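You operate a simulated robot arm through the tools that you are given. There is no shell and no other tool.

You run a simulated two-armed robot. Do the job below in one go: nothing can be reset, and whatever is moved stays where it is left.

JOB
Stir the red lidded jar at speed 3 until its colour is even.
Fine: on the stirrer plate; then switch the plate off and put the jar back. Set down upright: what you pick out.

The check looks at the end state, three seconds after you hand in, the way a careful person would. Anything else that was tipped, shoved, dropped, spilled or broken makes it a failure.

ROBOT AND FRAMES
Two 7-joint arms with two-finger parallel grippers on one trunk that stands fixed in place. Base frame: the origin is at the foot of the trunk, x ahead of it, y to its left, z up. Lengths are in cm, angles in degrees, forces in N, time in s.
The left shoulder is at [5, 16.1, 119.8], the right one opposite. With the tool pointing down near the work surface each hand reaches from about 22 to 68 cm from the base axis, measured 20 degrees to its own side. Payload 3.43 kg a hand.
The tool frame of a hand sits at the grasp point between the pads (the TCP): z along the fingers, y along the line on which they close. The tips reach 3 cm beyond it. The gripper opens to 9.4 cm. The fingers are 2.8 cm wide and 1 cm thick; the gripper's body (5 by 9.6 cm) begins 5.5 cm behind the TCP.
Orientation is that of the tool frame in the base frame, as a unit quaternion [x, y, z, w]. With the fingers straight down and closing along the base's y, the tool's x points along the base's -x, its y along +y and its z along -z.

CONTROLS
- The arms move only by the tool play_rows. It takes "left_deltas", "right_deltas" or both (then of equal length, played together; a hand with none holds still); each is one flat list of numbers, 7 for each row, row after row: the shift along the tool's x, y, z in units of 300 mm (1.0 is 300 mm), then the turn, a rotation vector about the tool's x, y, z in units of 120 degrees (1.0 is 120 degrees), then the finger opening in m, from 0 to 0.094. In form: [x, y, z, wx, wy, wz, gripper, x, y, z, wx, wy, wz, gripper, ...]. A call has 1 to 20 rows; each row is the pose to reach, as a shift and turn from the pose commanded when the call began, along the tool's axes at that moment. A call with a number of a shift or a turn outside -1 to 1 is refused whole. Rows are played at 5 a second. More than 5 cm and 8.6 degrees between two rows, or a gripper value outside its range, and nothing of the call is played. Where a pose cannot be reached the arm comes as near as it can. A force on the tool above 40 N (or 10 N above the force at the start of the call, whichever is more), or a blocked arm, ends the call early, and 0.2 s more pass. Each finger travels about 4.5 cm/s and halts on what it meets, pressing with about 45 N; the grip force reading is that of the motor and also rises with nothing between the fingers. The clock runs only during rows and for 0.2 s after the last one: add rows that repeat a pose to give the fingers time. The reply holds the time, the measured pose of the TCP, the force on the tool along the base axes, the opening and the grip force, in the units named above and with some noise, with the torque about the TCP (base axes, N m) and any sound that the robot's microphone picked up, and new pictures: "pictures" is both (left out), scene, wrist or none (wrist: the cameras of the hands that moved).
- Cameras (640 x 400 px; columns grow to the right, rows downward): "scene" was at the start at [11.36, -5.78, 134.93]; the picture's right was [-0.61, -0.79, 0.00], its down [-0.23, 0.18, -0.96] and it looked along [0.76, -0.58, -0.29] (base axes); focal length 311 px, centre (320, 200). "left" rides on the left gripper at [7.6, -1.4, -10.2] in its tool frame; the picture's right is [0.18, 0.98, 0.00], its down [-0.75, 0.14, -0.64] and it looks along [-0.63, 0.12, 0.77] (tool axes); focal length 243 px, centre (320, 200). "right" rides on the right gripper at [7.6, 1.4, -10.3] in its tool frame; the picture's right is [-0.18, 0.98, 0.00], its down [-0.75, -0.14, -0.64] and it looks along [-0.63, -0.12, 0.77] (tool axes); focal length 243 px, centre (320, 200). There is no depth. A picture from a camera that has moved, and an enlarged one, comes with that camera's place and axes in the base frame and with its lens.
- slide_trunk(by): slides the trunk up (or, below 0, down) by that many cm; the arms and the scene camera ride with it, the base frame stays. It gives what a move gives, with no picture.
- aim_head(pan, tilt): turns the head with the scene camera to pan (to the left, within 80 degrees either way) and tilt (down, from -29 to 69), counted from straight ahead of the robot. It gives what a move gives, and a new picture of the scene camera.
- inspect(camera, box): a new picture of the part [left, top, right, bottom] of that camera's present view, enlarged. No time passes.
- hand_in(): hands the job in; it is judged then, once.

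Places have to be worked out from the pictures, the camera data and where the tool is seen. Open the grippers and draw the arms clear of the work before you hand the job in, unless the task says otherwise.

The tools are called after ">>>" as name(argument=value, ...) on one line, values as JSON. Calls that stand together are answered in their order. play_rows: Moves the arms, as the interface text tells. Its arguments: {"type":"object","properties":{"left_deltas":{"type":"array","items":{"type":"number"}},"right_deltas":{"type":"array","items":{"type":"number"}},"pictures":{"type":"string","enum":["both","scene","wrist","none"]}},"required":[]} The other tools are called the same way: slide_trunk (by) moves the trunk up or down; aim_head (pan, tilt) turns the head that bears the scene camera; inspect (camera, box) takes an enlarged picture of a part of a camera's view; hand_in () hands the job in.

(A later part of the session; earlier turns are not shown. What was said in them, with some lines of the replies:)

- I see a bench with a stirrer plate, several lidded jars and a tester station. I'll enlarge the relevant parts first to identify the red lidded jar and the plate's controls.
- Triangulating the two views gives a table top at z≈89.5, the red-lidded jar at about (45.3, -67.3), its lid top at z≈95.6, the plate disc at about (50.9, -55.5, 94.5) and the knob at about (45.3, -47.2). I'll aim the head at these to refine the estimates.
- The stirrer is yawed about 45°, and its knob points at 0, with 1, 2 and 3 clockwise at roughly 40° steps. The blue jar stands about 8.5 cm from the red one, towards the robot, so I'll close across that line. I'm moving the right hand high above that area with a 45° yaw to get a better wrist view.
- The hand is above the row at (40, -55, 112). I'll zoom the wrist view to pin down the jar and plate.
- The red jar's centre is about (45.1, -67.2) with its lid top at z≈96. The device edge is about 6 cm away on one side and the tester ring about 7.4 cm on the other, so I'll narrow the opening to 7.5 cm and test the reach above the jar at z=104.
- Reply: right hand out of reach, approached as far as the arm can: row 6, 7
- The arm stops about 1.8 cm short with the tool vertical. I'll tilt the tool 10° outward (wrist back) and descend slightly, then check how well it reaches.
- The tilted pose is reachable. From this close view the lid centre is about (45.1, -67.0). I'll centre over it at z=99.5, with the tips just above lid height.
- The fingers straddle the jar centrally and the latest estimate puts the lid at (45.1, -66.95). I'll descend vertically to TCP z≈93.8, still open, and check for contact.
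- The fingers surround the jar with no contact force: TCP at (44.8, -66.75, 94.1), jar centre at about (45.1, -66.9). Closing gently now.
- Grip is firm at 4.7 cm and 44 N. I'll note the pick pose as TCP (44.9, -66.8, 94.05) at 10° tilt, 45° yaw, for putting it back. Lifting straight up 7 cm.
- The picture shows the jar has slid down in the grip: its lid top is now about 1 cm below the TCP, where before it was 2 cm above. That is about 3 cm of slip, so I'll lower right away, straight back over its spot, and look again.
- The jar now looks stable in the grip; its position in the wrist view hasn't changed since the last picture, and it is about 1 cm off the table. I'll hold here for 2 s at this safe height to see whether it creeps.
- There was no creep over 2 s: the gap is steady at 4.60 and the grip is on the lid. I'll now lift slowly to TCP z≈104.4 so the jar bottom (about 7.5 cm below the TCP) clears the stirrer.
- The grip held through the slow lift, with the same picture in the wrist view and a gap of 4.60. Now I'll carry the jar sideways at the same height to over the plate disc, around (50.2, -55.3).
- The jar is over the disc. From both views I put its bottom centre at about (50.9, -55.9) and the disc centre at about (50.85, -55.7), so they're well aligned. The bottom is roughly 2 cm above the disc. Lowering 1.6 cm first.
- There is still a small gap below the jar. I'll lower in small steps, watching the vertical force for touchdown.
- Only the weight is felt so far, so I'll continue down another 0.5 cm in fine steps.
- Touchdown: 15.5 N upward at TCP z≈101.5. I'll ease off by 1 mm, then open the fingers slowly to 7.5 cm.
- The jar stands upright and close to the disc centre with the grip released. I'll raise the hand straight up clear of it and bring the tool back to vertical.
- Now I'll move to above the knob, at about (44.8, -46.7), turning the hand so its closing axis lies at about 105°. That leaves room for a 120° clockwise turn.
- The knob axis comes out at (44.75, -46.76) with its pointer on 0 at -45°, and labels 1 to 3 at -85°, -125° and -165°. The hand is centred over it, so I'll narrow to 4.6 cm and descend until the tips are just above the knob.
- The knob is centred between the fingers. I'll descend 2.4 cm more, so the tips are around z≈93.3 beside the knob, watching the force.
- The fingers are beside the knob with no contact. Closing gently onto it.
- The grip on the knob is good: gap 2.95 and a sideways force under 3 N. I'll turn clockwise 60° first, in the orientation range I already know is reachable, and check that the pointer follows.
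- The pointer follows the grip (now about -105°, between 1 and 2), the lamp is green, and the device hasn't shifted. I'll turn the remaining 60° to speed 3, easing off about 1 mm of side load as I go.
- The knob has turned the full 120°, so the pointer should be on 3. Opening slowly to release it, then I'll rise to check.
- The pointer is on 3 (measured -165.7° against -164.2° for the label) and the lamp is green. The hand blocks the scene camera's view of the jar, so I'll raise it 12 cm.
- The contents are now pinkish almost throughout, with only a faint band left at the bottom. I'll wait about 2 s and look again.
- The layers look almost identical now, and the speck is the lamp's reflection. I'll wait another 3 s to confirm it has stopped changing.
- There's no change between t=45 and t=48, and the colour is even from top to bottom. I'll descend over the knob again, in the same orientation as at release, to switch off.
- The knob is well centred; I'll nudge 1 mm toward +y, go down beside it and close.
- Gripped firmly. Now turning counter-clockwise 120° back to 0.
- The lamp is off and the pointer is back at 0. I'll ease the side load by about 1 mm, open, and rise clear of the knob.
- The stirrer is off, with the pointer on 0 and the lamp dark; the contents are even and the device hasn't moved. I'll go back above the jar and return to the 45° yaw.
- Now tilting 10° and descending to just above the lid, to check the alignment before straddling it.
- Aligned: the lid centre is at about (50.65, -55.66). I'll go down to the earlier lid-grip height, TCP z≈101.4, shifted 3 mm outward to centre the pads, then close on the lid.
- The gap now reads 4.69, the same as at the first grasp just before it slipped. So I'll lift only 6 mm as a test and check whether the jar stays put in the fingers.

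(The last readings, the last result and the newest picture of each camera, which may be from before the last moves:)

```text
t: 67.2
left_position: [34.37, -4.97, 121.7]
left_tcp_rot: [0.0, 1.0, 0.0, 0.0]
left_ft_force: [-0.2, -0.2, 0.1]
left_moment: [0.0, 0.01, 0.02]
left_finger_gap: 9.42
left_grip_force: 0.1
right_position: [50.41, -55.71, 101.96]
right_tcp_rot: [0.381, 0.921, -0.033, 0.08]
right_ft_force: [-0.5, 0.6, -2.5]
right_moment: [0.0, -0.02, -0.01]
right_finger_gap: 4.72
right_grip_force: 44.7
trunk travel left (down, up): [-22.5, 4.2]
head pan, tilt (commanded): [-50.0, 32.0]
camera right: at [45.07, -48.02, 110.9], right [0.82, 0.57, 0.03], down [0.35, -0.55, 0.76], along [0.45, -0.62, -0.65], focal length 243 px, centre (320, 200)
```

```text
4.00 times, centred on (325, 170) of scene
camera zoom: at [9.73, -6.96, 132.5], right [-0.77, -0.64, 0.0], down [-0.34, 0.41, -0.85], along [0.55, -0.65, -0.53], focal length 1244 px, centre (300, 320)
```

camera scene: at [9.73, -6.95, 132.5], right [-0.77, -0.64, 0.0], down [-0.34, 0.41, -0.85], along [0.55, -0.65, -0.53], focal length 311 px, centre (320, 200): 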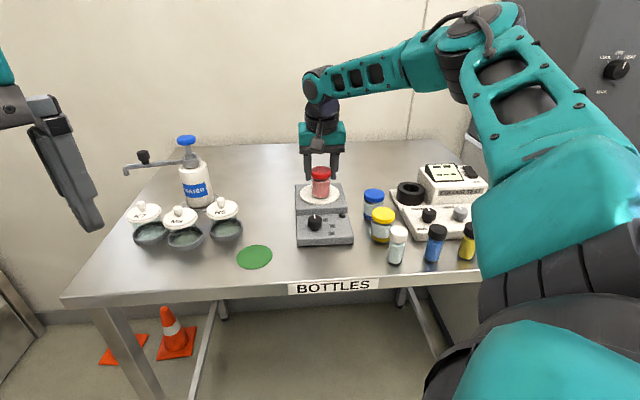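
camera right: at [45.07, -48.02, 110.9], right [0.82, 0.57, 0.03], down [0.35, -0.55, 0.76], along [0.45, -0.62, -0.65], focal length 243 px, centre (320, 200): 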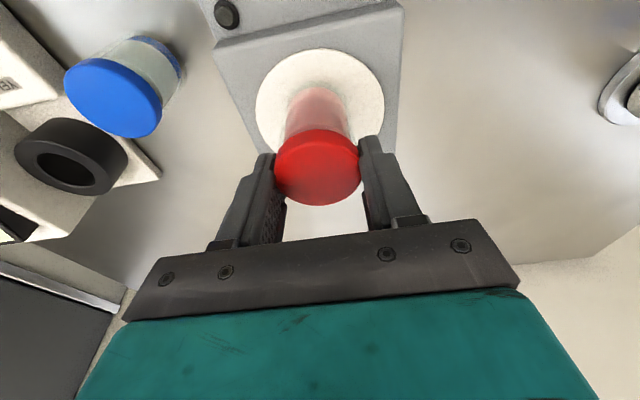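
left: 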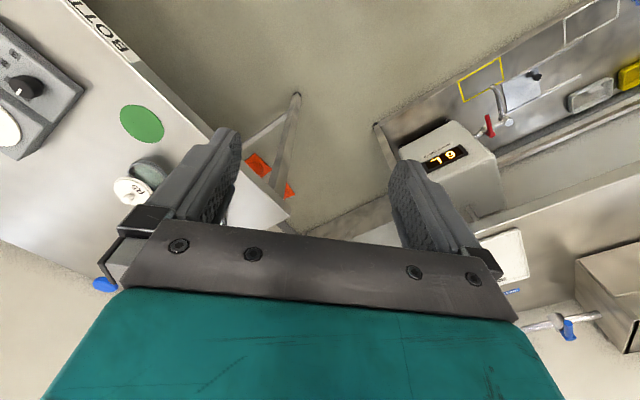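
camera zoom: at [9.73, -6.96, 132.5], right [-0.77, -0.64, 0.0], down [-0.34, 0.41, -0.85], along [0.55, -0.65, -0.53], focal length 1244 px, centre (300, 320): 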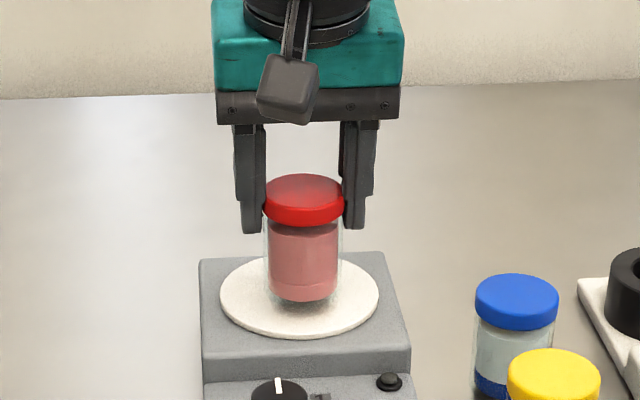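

It held: the lid is at the same place in the wrist view and the jar is clear of the disc. Lifting 1.4 cm more slowly, with a short hold, before moving sideways.

>>> play_rows(right_deltas=[-0.0012, 0, -0.0066, 0, 0, 0, 0.034, -0.0023, 0, -0.0131, 0, 0, 0, 0.034, -0.0035, 0, -0.0197, 0, 0, 0, 0.034, -0.0046, 0, -0.0263, 0, 0, 0, 0.034, -0.0058, 0, -0.0328, 0, 0, 0, 0.034, -0.0069, 0, -0.0394, 0, 0, 0, 0.034, -0.0081, 0, -0.046, 0, 0, 0, 0.034, -0.0081, 0, -0.046, 0, 0, 0, 0.034, -0.0081, 0, -0.046, 0, 0, 0, 0.034, -0.0081, 0, -0.046, 0, 0, 0, 0.034], pictures="wrist")

>>> inspect(camera="right", box=[220, 0, 420, 220])

>>> inspect(camera="scene", box=[280, 120, 370, 220])

```text
t: 69.4
left_position: [34.36, -4.82, 121.58]
left_tcp_rot: [-0.001, 1.0, 0.0, 0.0]
left_ft_force: [0.1, -0.2, 0.3]
left_moment: [0.02, -0.01, -0.02]
left_finger_gap: 9.41
left_grip_force: 0.0
right_position: [50.55, -55.7, 103.31]
right_tcp_rot: [0.38, 0.921, -0.033, 0.081]
right_ft_force: [-0.2, 0.9, -0.8]
right_moment: [-0.01, 0.01, 0.03]
right_finger_gap: 4.69
right_grip_force: 44.9
trunk travel left (down, up): [-22.5, 4.2]
head pan, tilt (commanded): [-50.0, 32.0]
camera right: at [45.07, -48.0, 112.27], right [0.82, 0.57, 0.03], down [0.35, -0.55, 0.76], along [0.45, -0.62, -0.65], focal length 243 px, centre (320, 200)
```

right: 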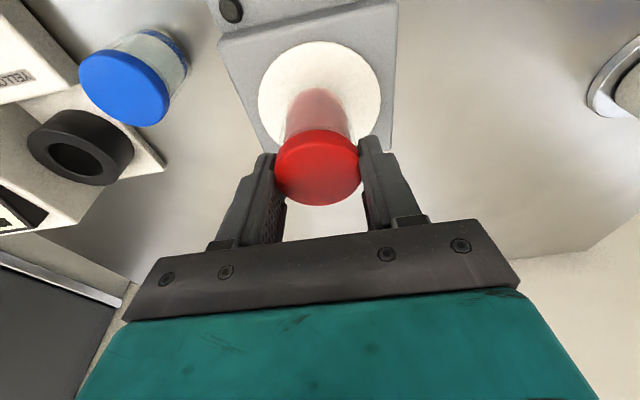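

```text
1.82 times, centred on (320, 110) of right
camera zoom: at [45.07, -48.0, 112.27], right [0.82, 0.57, 0.03], down [0.35, -0.55, 0.76], along [0.45, -0.62, -0.65], focal length 441 px, centre (320, 364)
```

zoom: 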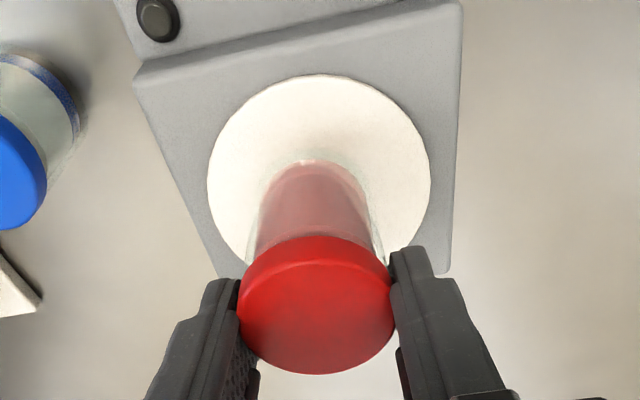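

```text
4.00 times, centred on (325, 170) of scene
camera zoom: at [9.73, -6.96, 132.5], right [-0.77, -0.64, 0.0], down [-0.34, 0.41, -0.85], along [0.55, -0.65, -0.53], focal length 1244 px, centre (300, 320)
```

zoom: 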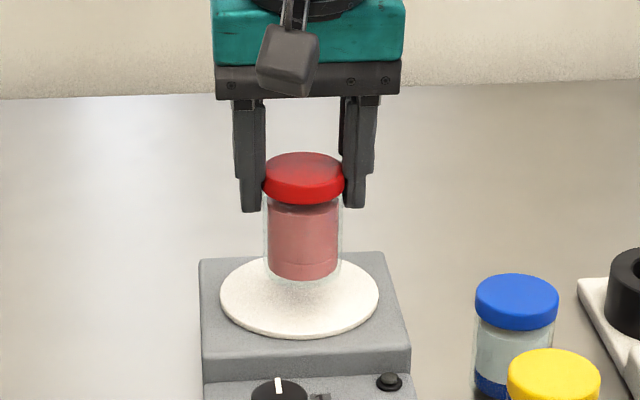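

The grip is stable through the hold. Now I'll carry the jar slowly sideways to the recorded pick position, TCP (44.9, -66.76), at the same height; the jar bottom at about 96.5 clears the device.

>>> play_rows(right_deltas=[-0.0039, -0.0118, 0.0007, 0, 0, 0, 0.034, -0.0103, -0.0314, 0.0018, 0, 0, 0, 0.034, -0.0194, -0.0589, 0.0034, 0, 0, 0, 0.034, -0.0284, -0.0863, 0.005, 0, 0, 0, 0.034, -0.0388, -0.1177, 0.0068, 0, 0, 0, 0.034, -0.0491, -0.1491, 0.0087, 0, 0, 0, 0.034, -0.0595, -0.1805, 0.0105, 0, 0, 0, 0.034, -0.0698, -0.2119, 0.0123, 0, 0, 0, 0.034, -0.0802, -0.2433, 0.0141, 0, 0, 0, 0.034, -0.0905, -0.2747, 0.016, 0, 0, 0, 0.034, -0.1009, -0.3061, 0.0178, 0, 0, 0, 0.034, -0.1099, -0.3335, 0.0194, 0, 0, 0, 0.034, -0.119, -0.361, 0.021, 0, 0, 0, 0.034, -0.1254, -0.3806, 0.0221, 0, 0, 0, 0.034, -0.1293, -0.3924, 0.0228, 0, 0, 0, 0.034, -0.1293, -0.3924, 0.0228, 0, 0, 0, 0.034], pictures="both")

>>> inspect(camera="right", box=[220, 0, 420, 220])

>>> inspect(camera="scene", box=[280, 120, 440, 260])

```text
t: 72.8
left_position: [34.39, -4.8, 121.66]
left_tcp_rot: [0.0, 1.0, 0.0, 0.0]
left_ft_force: [-0.2, 0.2, 0.3]
left_moment: [-0.01, 0.01, 0.02]
left_finger_gap: 9.41
left_grip_force: 0.0
right_position: [44.97, -66.79, 103.32]
right_tcp_rot: [0.381, 0.921, -0.033, 0.079]
right_ft_force: [-0.5, 0.1, -0.3]
right_moment: [-0.04, -0.03, 0.0]
right_finger_gap: 4.67
right_grip_force: 45.0
trunk travel left (down, up): [-22.5, 4.2]
head pan, tilt (commanded): [-50.0, 32.0]
camera scene: at [9.73, -6.96, 132.5], right [-0.77, -0.64, 0.0], down [-0.34, 0.41, -0.85], along [0.55, -0.65, -0.53], focal length 311 px, centre (320, 200)
camera right: at [39.51, -59.13, 112.26], right [0.82, 0.57, 0.03], down [0.35, -0.55, 0.76], along [0.45, -0.62, -0.65], focal length 243 px, centre (320, 200)
```

scene: 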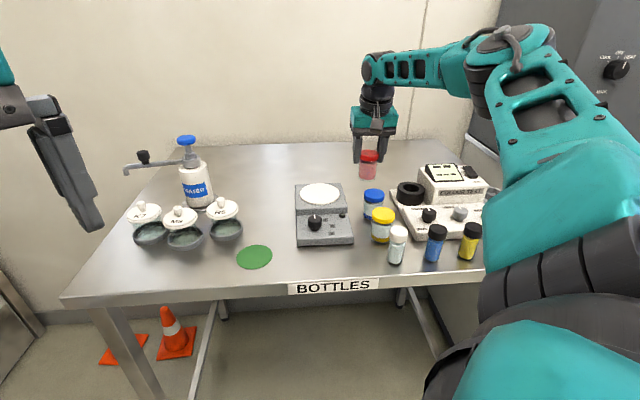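
right: 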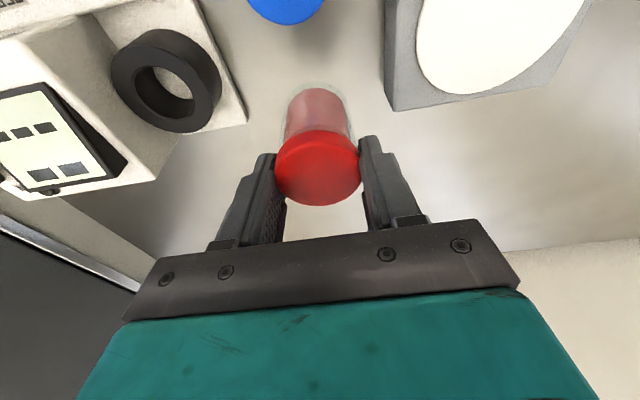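

```text
1.82 times, centred on (320, 110) of right
camera zoom: at [39.51, -59.13, 112.26], right [0.82, 0.57, 0.03], down [0.35, -0.55, 0.76], along [0.45, -0.62, -0.65], focal length 441 px, centre (320, 364)
```

zoom: 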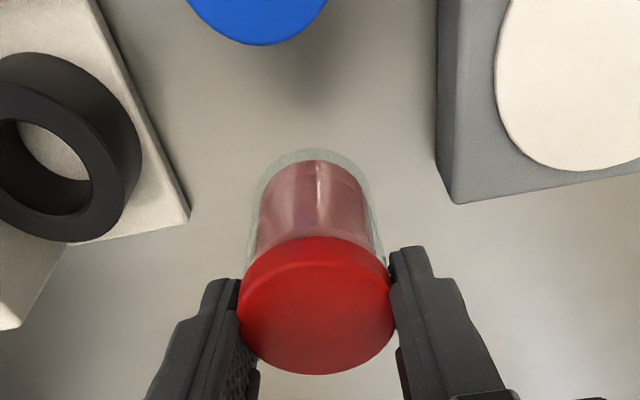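

```text
2.86 times, centred on (360, 190) of scene
camera zoom: at [9.73, -6.96, 132.5], right [-0.77, -0.64, 0.0], down [-0.34, 0.41, -0.85], along [0.55, -0.65, -0.53], focal length 889 px, centre (206, 229)
```

zoom: 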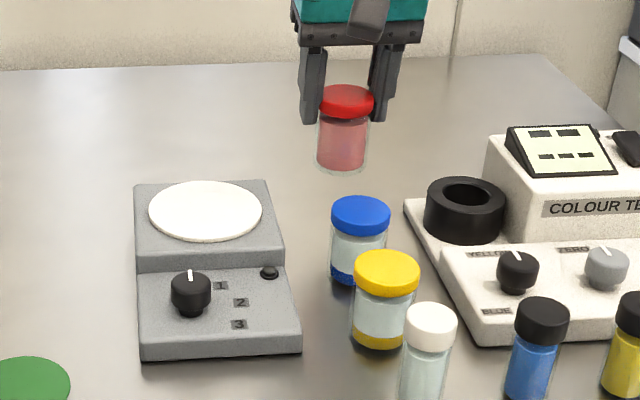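

The jar is steadily held over its original spot, TCP (44.97, -66.79). Lowering 6 cm, to about 1 cm above the expected touchdown.

>>> play_rows(right_deltas=[0.0014, 0, 0.0079, 0, 0, 0, 0.034, 0.0042, 0, 0.0236, 0, 0, 0, 0.034, 0.0076, 0, 0.0433, 0, 0, 0, 0.034, 0.0115, 0, 0.065, 0, 0, 0, 0.034, 0.0153, 0, 0.0867, 0, 0, 0, 0.034, 0.0191, 0, 0.1084, 0, 0, 0, 0.034, 0.0229, 0, 0.13, 0, 0, 0, 0.034, 0.0267, 0, 0.1517, 0, 0, 0, 0.034, 0.0302, 0, 0.1714, 0, 0, 0, 0.034, 0.033, 0, 0.1872, 0, 0, 0, 0.034, 0.0347, 0, 0.197, 0, 0, 0, 0.034, 0.0347, 0, 0.197, 0, 0, 0, 0.034], pictures="both")

>>> inspect(camera="scene", box=[345, 165, 415, 245])

>>> inspect(camera="right", box=[220, 0, 420, 220])

```text
t: 75.4
left_position: [34.37, -4.88, 121.69]
left_tcp_rot: [-0.001, 1.0, 0.0, 0.0]
left_ft_force: [0.4, -0.6, -0.7]
left_moment: [0.0, -0.01, 0.0]
left_finger_gap: 9.42
left_grip_force: 0.1
right_position: [45.05, -66.7, 97.33]
right_tcp_rot: [0.381, 0.92, -0.033, 0.081]
right_ft_force: [-0.1, -0.1, -1.9]
right_moment: [-0.02, -0.04, 0.01]
right_finger_gap: 4.67
right_grip_force: 44.3
trunk travel left (down, up): [-22.5, 4.2]
head pan, tilt (commanded): [-50.0, 32.0]
camera scene: at [9.73, -6.96, 132.5], right [-0.77, -0.64, 0.0], down [-0.34, 0.41, -0.85], along [0.55, -0.65, -0.53], focal length 311 px, centre (320, 200)
camera right: at [39.52, -59.12, 106.3], right [0.82, 0.57, 0.03], down [0.35, -0.55, 0.76], along [0.45, -0.62, -0.65], focal length 243 px, centre (320, 200)
```

scene: 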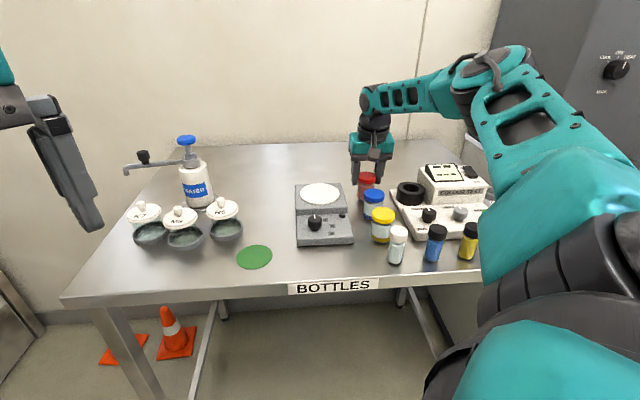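
right: 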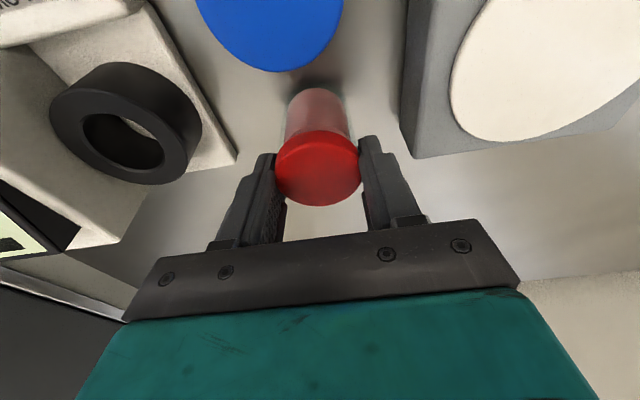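

```text
5.00 times, centred on (380, 205) of scene
camera zoom: at [9.73, -6.96, 132.5], right [-0.77, -0.64, 0.0], down [-0.34, 0.41, -0.85], along [0.55, -0.65, -0.53], focal length 1555 px, centre (20, 175)
```

zoom: 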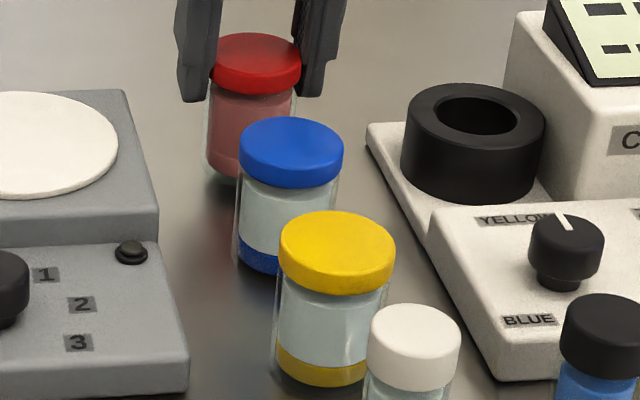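

```text
1.82 times, centred on (320, 110) of right
camera zoom: at [39.52, -59.12, 106.3], right [0.82, 0.57, 0.03], down [0.35, -0.55, 0.76], along [0.45, -0.62, -0.65], focal length 441 px, centre (320, 364)
```

zoom: 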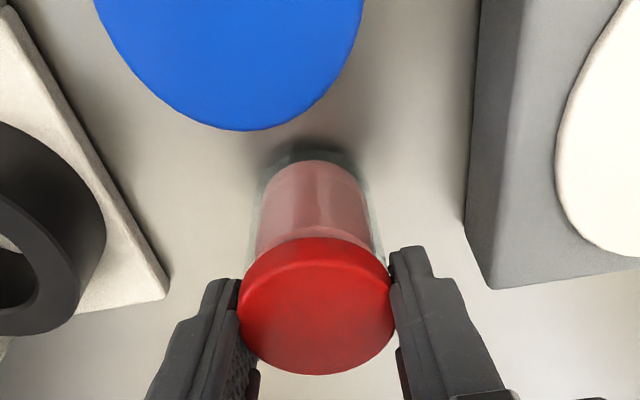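

Compared with the original picture, the lid sits in the same column and about 0.5 cm higher than when it stood on the table. I'll lower in 1 mm steps, watching for touchdown.

>>> play_rows(right_deltas=[0.0006, 0, 0.0033, 0, 0, 0, 0.034, 0.0012, 0, 0.0066, 0, 0, 0, 0.034, 0.0017, 0, 0.0099, 0, 0, 0, 0.034, 0.0017, 0, 0.0099, 0, 0, 0, 0.034], pictures="none")

```text
t: 76.4
left_position: [34.37, -4.87, 121.7]
left_tcp_rot: [-0.002, 1.0, 0.0, 0.0]
left_ft_force: [0.0, -0.8, -0.9]
left_moment: [-0.01, 0.02, 0.0]
left_finger_gap: 9.38
left_grip_force: 0.1
right_position: [44.9, -66.75, 97.2]
right_tcp_rot: [0.381, 0.92, -0.033, 0.08]
right_ft_force: [0.4, 0.7, -1.6]
right_moment: [0.0, -0.01, -0.01]
right_finger_gap: 4.64
right_grip_force: 45.1
trunk travel left (down, up): [-22.5, 4.2]
head pan, tilt (commanded): [-50.0, 32.0]
```

Still only weight on the tool (-1.6 N), so I'll continue down in fine steps.

>>> play_rows(right_deltas=[0.0006, 0, 0.0033, 0, 0, 0, 0.034, 0.0012, 0, 0.0066, 0, 0, 0, 0.034, 0.0012, 0, 0.0066, 0, 0, 0, 0.034], pictures="none")

>>> inspect(camera="scene", box=[345, 165, 415, 245])

```text
t: 77.2
left_position: [34.36, -4.83, 121.72]
left_tcp_rot: [-0.001, 1.0, 0.001, 0.0]
left_ft_force: [0.9, -0.2, -0.7]
left_moment: [0.01, -0.05, -0.01]
left_finger_gap: 9.42
left_grip_force: 0.1
right_position: [44.99, -66.81, 96.87]
right_tcp_rot: [0.381, 0.92, -0.033, 0.081]
right_ft_force: [1.0, -0.1, 0.1]
right_moment: [-0.02, 0.04, -0.01]
right_finger_gap: 4.65
right_grip_force: 45.2
trunk travel left (down, up): [-22.5, 4.2]
head pan, tilt (commanded): [-50.0, 32.0]
```

```text
5.00 times, centred on (380, 205) of scene
camera zoom: at [9.72, -6.95, 132.5], right [-0.77, -0.64, 0.0], down [-0.34, 0.41, -0.85], along [0.55, -0.65, -0.53], focal length 1555 px, centre (20, 175)
```

zoom: 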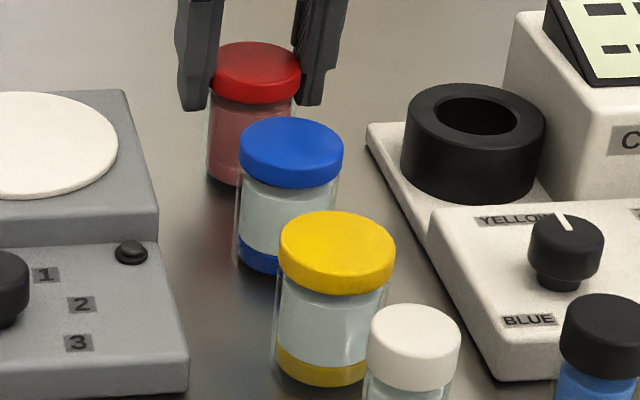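

>>> play_rows(right_deltas=[0.0004, 0, 0.0023, 0, 0, 0, 0.034, 0.0007, 0, 0.0043, 0, 0, 0, 0.034, 0.0007, 0, 0.0043, 0, 0, 0, 0.034], pictures="none")

```text
t: 78.0
left_position: [34.17, -4.86, 121.71]
left_tcp_rot: [-0.001, 1.0, 0.0, 0.0]
left_ft_force: [-0.6, 0.5, 0.7]
left_moment: [0.0, -0.01, 0.02]
left_finger_gap: 9.38
left_grip_force: 0.1
right_position: [44.9, -66.79, 96.88]
right_tcp_rot: [0.381, 0.92, -0.034, 0.081]
right_ft_force: [-0.7, -2.2, 6.6]
right_moment: [-0.15, 0.22, 0.03]
right_finger_gap: 4.63
right_grip_force: 44.9
trunk travel left (down, up): [-22.5, 4.2]
head pan, tilt (commanded): [-50.0, 32.0]
```

Touchdown (+6.6 N). I'll open the fingers slowly to 7.5 cm and check that the jar stands upright.

>>> play_rows(right_deltas=[0, 0, 0, 0, 0, 0, 0.04, 0, 0, 0, 0, 0, 0, 0.045, 0, 0, 0, 0, 0, 0, 0.05, 0, 0, 0, 0, 0, 0, 0.056, 0, 0, 0, 0, 0, 0, 0.065, 0, 0, 0, 0, 0, 0, 0.075, 0, 0, 0, 0, 0, 0, 0.075], pictures="both")

>>> inspect(camera="scene", box=[345, 165, 415, 245])

>>> inspect(camera="right", box=[220, 0, 420, 220])

```text
t: 79.6
left_position: [34.23, -4.86, 121.77]
left_tcp_rot: [-0.001, 1.0, 0.0, 0.0]
left_ft_force: [0.5, -0.1, -0.2]
left_moment: [0.03, -0.02, 0.02]
left_finger_gap: 9.39
left_grip_force: 0.1
right_position: [45.0, -66.64, 96.87]
right_tcp_rot: [0.381, 0.92, -0.033, 0.081]
right_ft_force: [-0.2, -0.3, 0.0]
right_moment: [0.0, -0.02, -0.02]
right_finger_gap: 7.52
right_grip_force: 0.1
trunk travel left (down, up): [-22.5, 4.2]
head pan, tilt (commanded): [-50.0, 32.0]
camera scene: at [9.72, -6.95, 132.5], right [-0.77, -0.64, 0.0], down [-0.34, 0.41, -0.85], along [0.55, -0.65, -0.53], focal length 311 px, centre (320, 200)
camera right: at [39.53, -59.15, 105.65], right [0.82, 0.57, 0.03], down [0.35, -0.55, 0.76], along [0.45, -0.62, -0.65], focal length 243 px, centre (320, 200)
```

scene: 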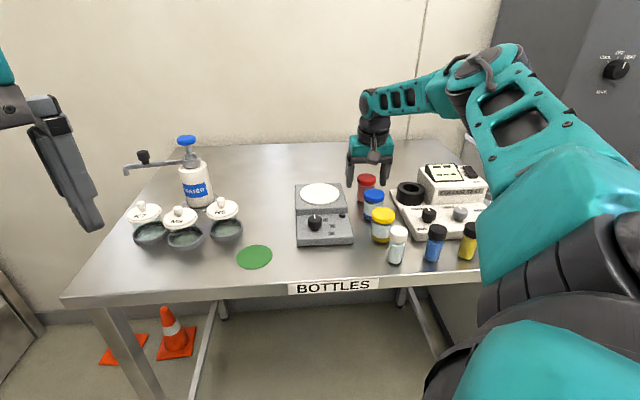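
right: 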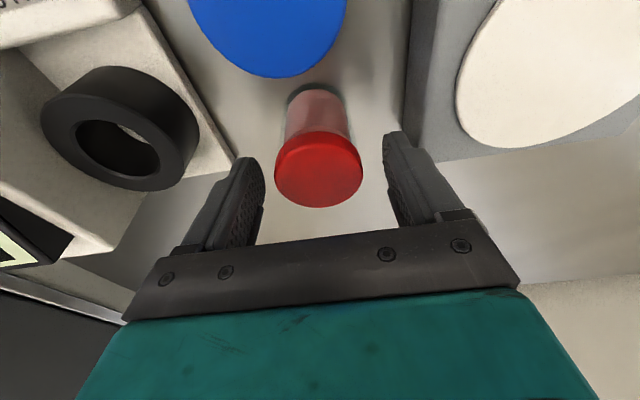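

```text
5.00 times, centred on (380, 205) of scene
camera zoom: at [9.72, -6.95, 132.5], right [-0.77, -0.64, 0.0], down [-0.34, 0.41, -0.85], along [0.55, -0.65, -0.53], focal length 1555 px, centre (20, 175)
```

zoom: 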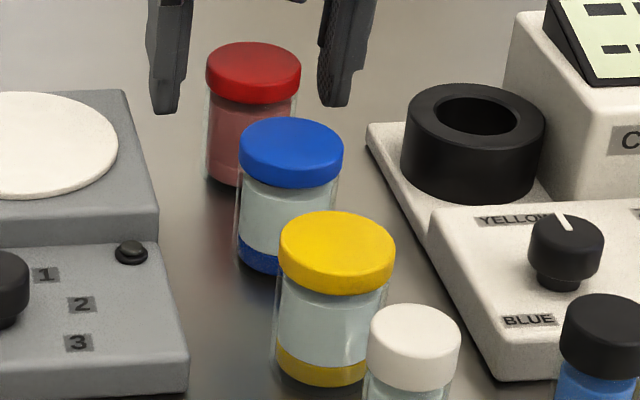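

```text
1.82 times, centred on (320, 110) of right
camera zoom: at [39.53, -59.15, 105.65], right [0.82, 0.57, 0.03], down [0.35, -0.55, 0.76], along [0.45, -0.62, -0.65], focal length 441 px, centre (320, 364)
```

zoom: 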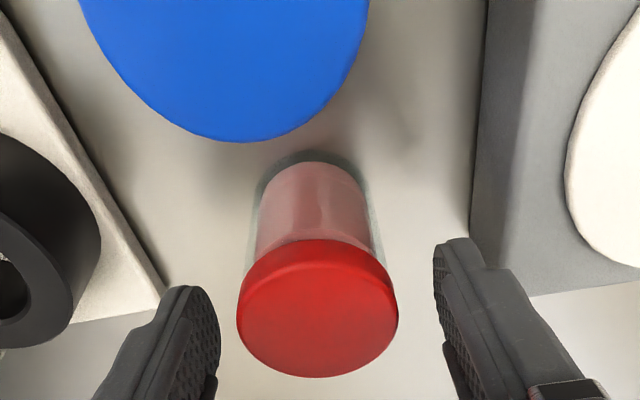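

The jar stands upright and free at its original place; its lid is at pixel columns 206–301, against 208–302 originally. I'll raise the hand straight up clear of everything.

>>> play_rows(right_deltas=[-0.0035, 0, -0.0197, 0, 0, 0, 0.075, -0.0093, 0, -0.0525, 0, 0, 0, 0.075, -0.0162, 0, -0.0919, 0, 0, 0, 0.075, -0.0231, 0, -0.1313, 0, 0, 0, 0.075, -0.03, 0, -0.1707, 0, 0, 0, 0.075, -0.037, 0, -0.2101, 0, 0, 0, 0.075, -0.0405, 0, -0.2298, 0, 0, 0, 0.075, -0.0405, 0, -0.2298, 0, 0, 0, 0.075], pictures="both")

```text
t: 81.4
left_position: [34.29, -4.83, 121.81]
left_tcp_rot: [0.0, 1.0, 0.0, 0.0]
left_ft_force: [-0.7, -1.2, -0.1]
left_moment: [0.04, -0.01, -0.01]
left_finger_gap: 9.39
left_grip_force: 0.0
right_position: [45.0, -66.67, 103.78]
right_tcp_rot: [0.381, 0.92, -0.033, 0.08]
right_ft_force: [-0.4, -0.1, 0.0]
right_moment: [-0.02, 0.01, 0.0]
right_finger_gap: 7.5
right_grip_force: 0.1
trunk travel left (down, up): [-22.5, 4.2]
head pan, tilt (commanded): [-50.0, 32.0]
camera scene: at [9.72, -6.95, 132.5], right [-0.77, -0.64, 0.0], down [-0.34, 0.41, -0.85], along [0.55, -0.65, -0.53], focal length 311 px, centre (320, 200)
camera right: at [39.51, -59.13, 112.67], right [0.82, 0.57, 0.03], down [0.35, -0.55, 0.76], along [0.45, -0.62, -0.65], focal length 243 px, centre (320, 200)
```

scene: 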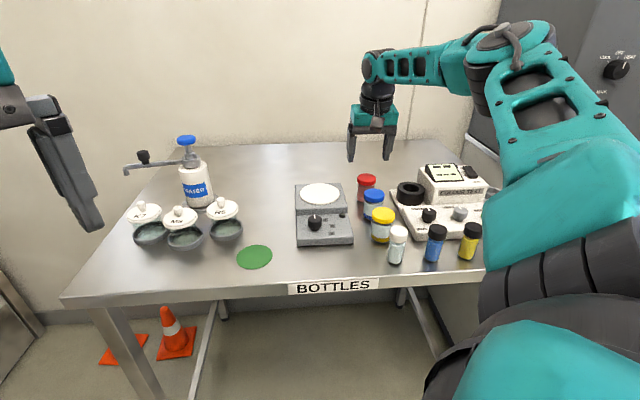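
right: 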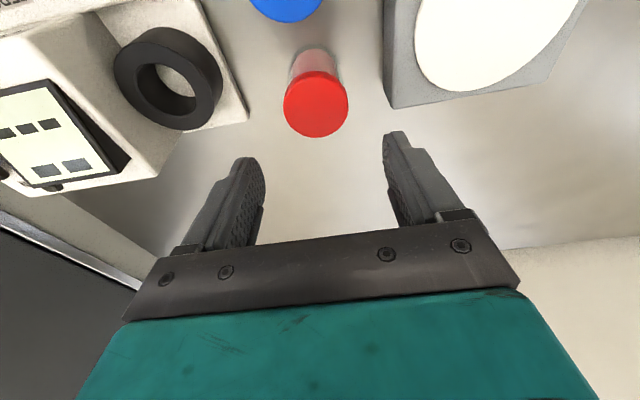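

All clear. Now retreating up and back toward the starting pose, bringing the tool vertical.

>>> play_rows(right_deltas=[0.03, 0.012, -0.0642, 0, 0.0104, 0, 0.075, 0.09, 0.04, -0.1384, 0, 0.0208, 0, 0.08, 0.15, 0.066, -0.2026, 0, 0.0312, 0, 0.085, 0.2085, 0.0919, -0.2668, 0, 0.0417, 0, 0.09, 0.2606, 0.1149, -0.3309, 0, 0.0521, 0, 0.094, 0.3128, 0.1379, -0.3951, 0, 0.0625, 0, 0.094, 0.3649, 0.1608, -0.4543, 0, 0.0729, 0, 0.094, 0.417, 0.1838, -0.5135, 0, 0.0833, 0, 0.094, 0.417, 0.1838, -0.5135, 0, 0.0833, 0, 0.094], pictures="scene")

```text
t: 83.4
left_position: [34.42, -4.97, 121.62]
left_tcp_rot: [0.0, 1.0, 0.0, 0.0]
left_ft_force: [-0.6, -0.6, -0.4]
left_moment: [0.0, 0.0, 0.04]
left_finger_gap: 9.4
left_grip_force: 0.0
right_position: [38.23, -52.15, 116.75]
right_tcp_rot: [0.383, 0.924, 0.001, 0.0]
right_ft_force: [-0.1, 0.3, 0.4]
right_moment: [0.01, -0.05, -0.03]
right_finger_gap: 9.41
right_grip_force: 0.1
trunk travel left (down, up): [-22.5, 4.2]
head pan, tilt (commanded): [-50.0, 32.0]
camera scene: at [9.73, -6.97, 132.5], right [-0.77, -0.64, 0.0], down [-0.34, 0.41, -0.85], along [0.55, -0.65, -0.53], focal length 311 px, centre (320, 200)
```

scene: 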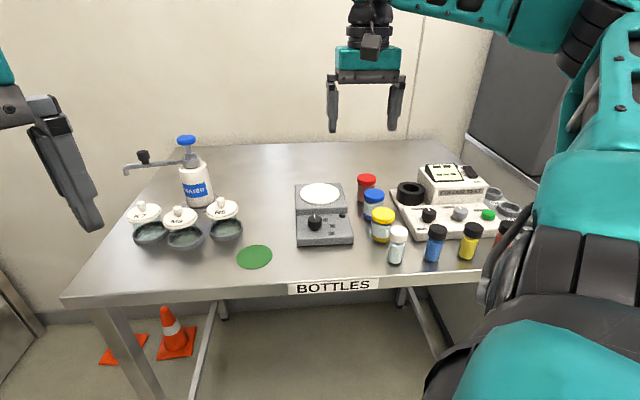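

Continuing back to the starting pose with the hand open.

>>> play_rows(right_deltas=[0.0623, 0.0231, -0.0542, 0, 0, -0.0469, 0.094, 0.1247, 0.0462, -0.1083, 0, 0, -0.0938, 0.094, 0.187, 0.0693, -0.1625, 0, 0, -0.1406, 0.094, 0.2494, 0.0924, -0.2167, 0, 0, -0.1875, 0.094, 0.3117, 0.1155, -0.2708, 0, 0, -0.2344, 0.094, 0.374, 0.1386, -0.325, 0, 0, -0.2813, 0.094, 0.4364, 0.1617, -0.3792, 0, 0, -0.3281, 0.094, 0.4987, 0.1848, -0.4333, 0, 0, -0.375, 0.094, 0.4987, 0.1848, -0.4333, 0, 0, -0.375, 0.094], pictures="both")

>>> inspect(camera="scene", box=[280, 160, 440, 260])

>>> inspect(camera="scene", box=[345, 165, 415, 245])

>>> inspect(camera="right", box=[160, 80, 400, 240])

```text
t: 85.4
left_position: [34.26, -4.85, 121.69]
left_tcp_rot: [0.0, 1.0, 0.0, 0.001]
left_ft_force: [0.2, 0.3, -0.3]
left_moment: [-0.01, -0.02, -0.04]
left_finger_gap: 9.4
left_grip_force: 0.0
right_position: [31.55, -37.68, 129.85]
right_tcp_rot: [-0.002, 1.0, 0.0, 0.0]
right_ft_force: [0.6, 0.3, 0.1]
right_moment: [-0.03, -0.01, 0.03]
right_finger_gap: 9.39
right_grip_force: 0.0
trunk travel left (down, up): [-22.5, 4.2]
head pan, tilt (commanded): [-50.0, 32.0]
camera scene: at [9.73, -6.97, 132.5], right [-0.77, -0.64, 0.0], down [-0.34, 0.41, -0.85], along [0.55, -0.65, -0.53], focal length 311 px, centre (320, 200)
camera right: at [23.98, -36.35, 140.17], right [0.18, 0.98, 0.0], down [0.75, -0.14, 0.64], along [0.63, -0.12, -0.77], focal length 243 px, centre (320, 200)
```

scene: 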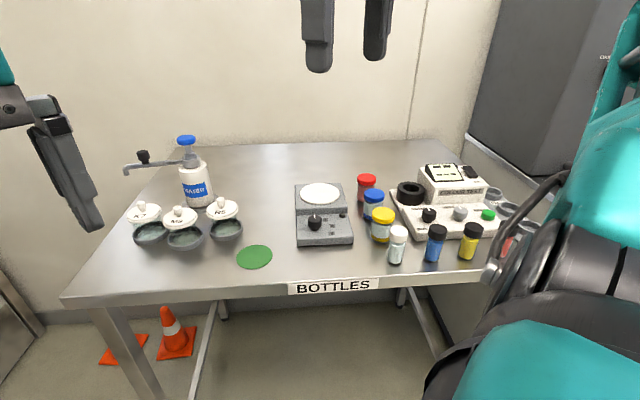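
right: 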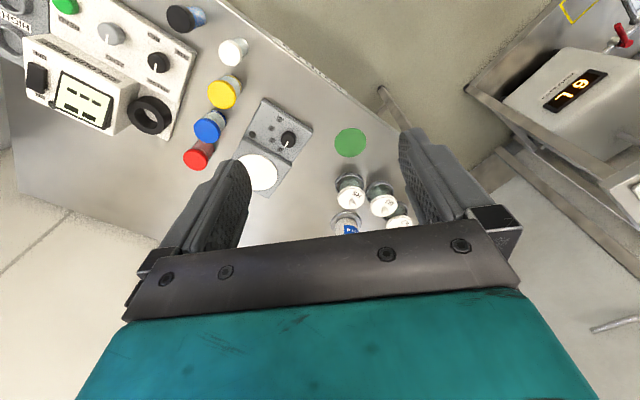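

```text
4.00 times, centred on (360, 210) of scene
camera zoom: at [9.73, -6.97, 132.5], right [-0.77, -0.64, 0.0], down [-0.34, 0.41, -0.85], along [0.55, -0.65, -0.53], focal length 1244 px, centre (160, 160)
```

zoom: 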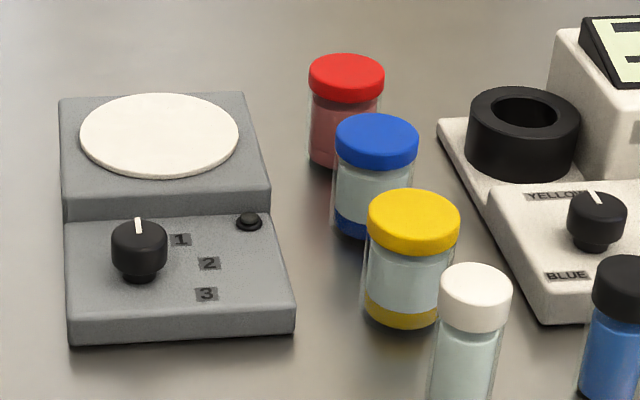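

```text
5.00 times, centred on (380, 205) of scene
camera zoom: at [9.73, -6.97, 132.5], right [-0.77, -0.64, 0.0], down [-0.34, 0.41, -0.85], along [0.55, -0.65, -0.53], focal length 1555 px, centre (20, 175)
```

zoom: 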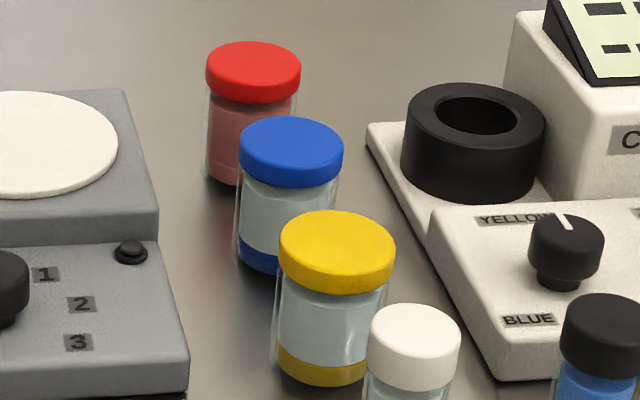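

```text
2.50 times, centred on (280, 160) of right
camera zoom: at [23.98, -36.35, 140.17], right [0.18, 0.98, 0.0], down [0.75, -0.14, 0.64], along [0.63, -0.12, -0.77], focal length 606 px, centre (420, 300)
```

zoom: 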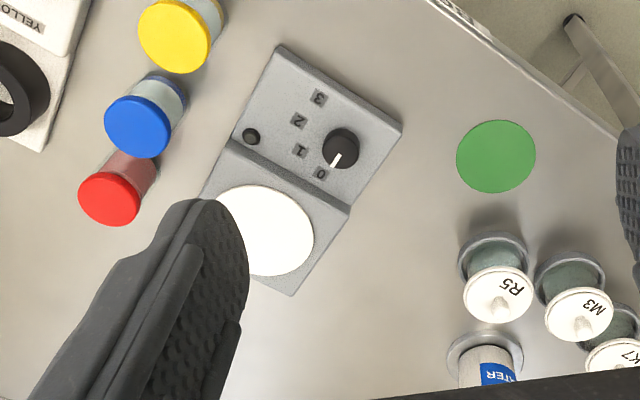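

The red-lidded jar stands upright at its original spot with evenly coloured contents. The stirrer knob is on 0 and its lamp is dark, the other items look just as they did at the start, and both hands are open and clear. Handing in.

>>> hand_in()

```text
The job is handed in.
```

I stirred the red-lidded jar on the plate at speed 3 until its colour was even. I then switched the plate off and put the jar back upright where it came from.

- **Stirring:** the colour looked the same from top to bottom and did not change over a 3-second check before I turned the knob back to 0. The plate's lamp is dark.
- **Jar position:** the final pictures match the starting ones, with the lid about 1–2 mm from its original place.
- **One slip:** on the first lift the jar slid down about 3 cm in the fingers, but it stayed in the grip and was never dropped. I lowered it, checked that it was holding and carried on.
- **Everything else:** nothing else on the bench looks moved, tipped or spilled. Both hands are open and clear of the work.
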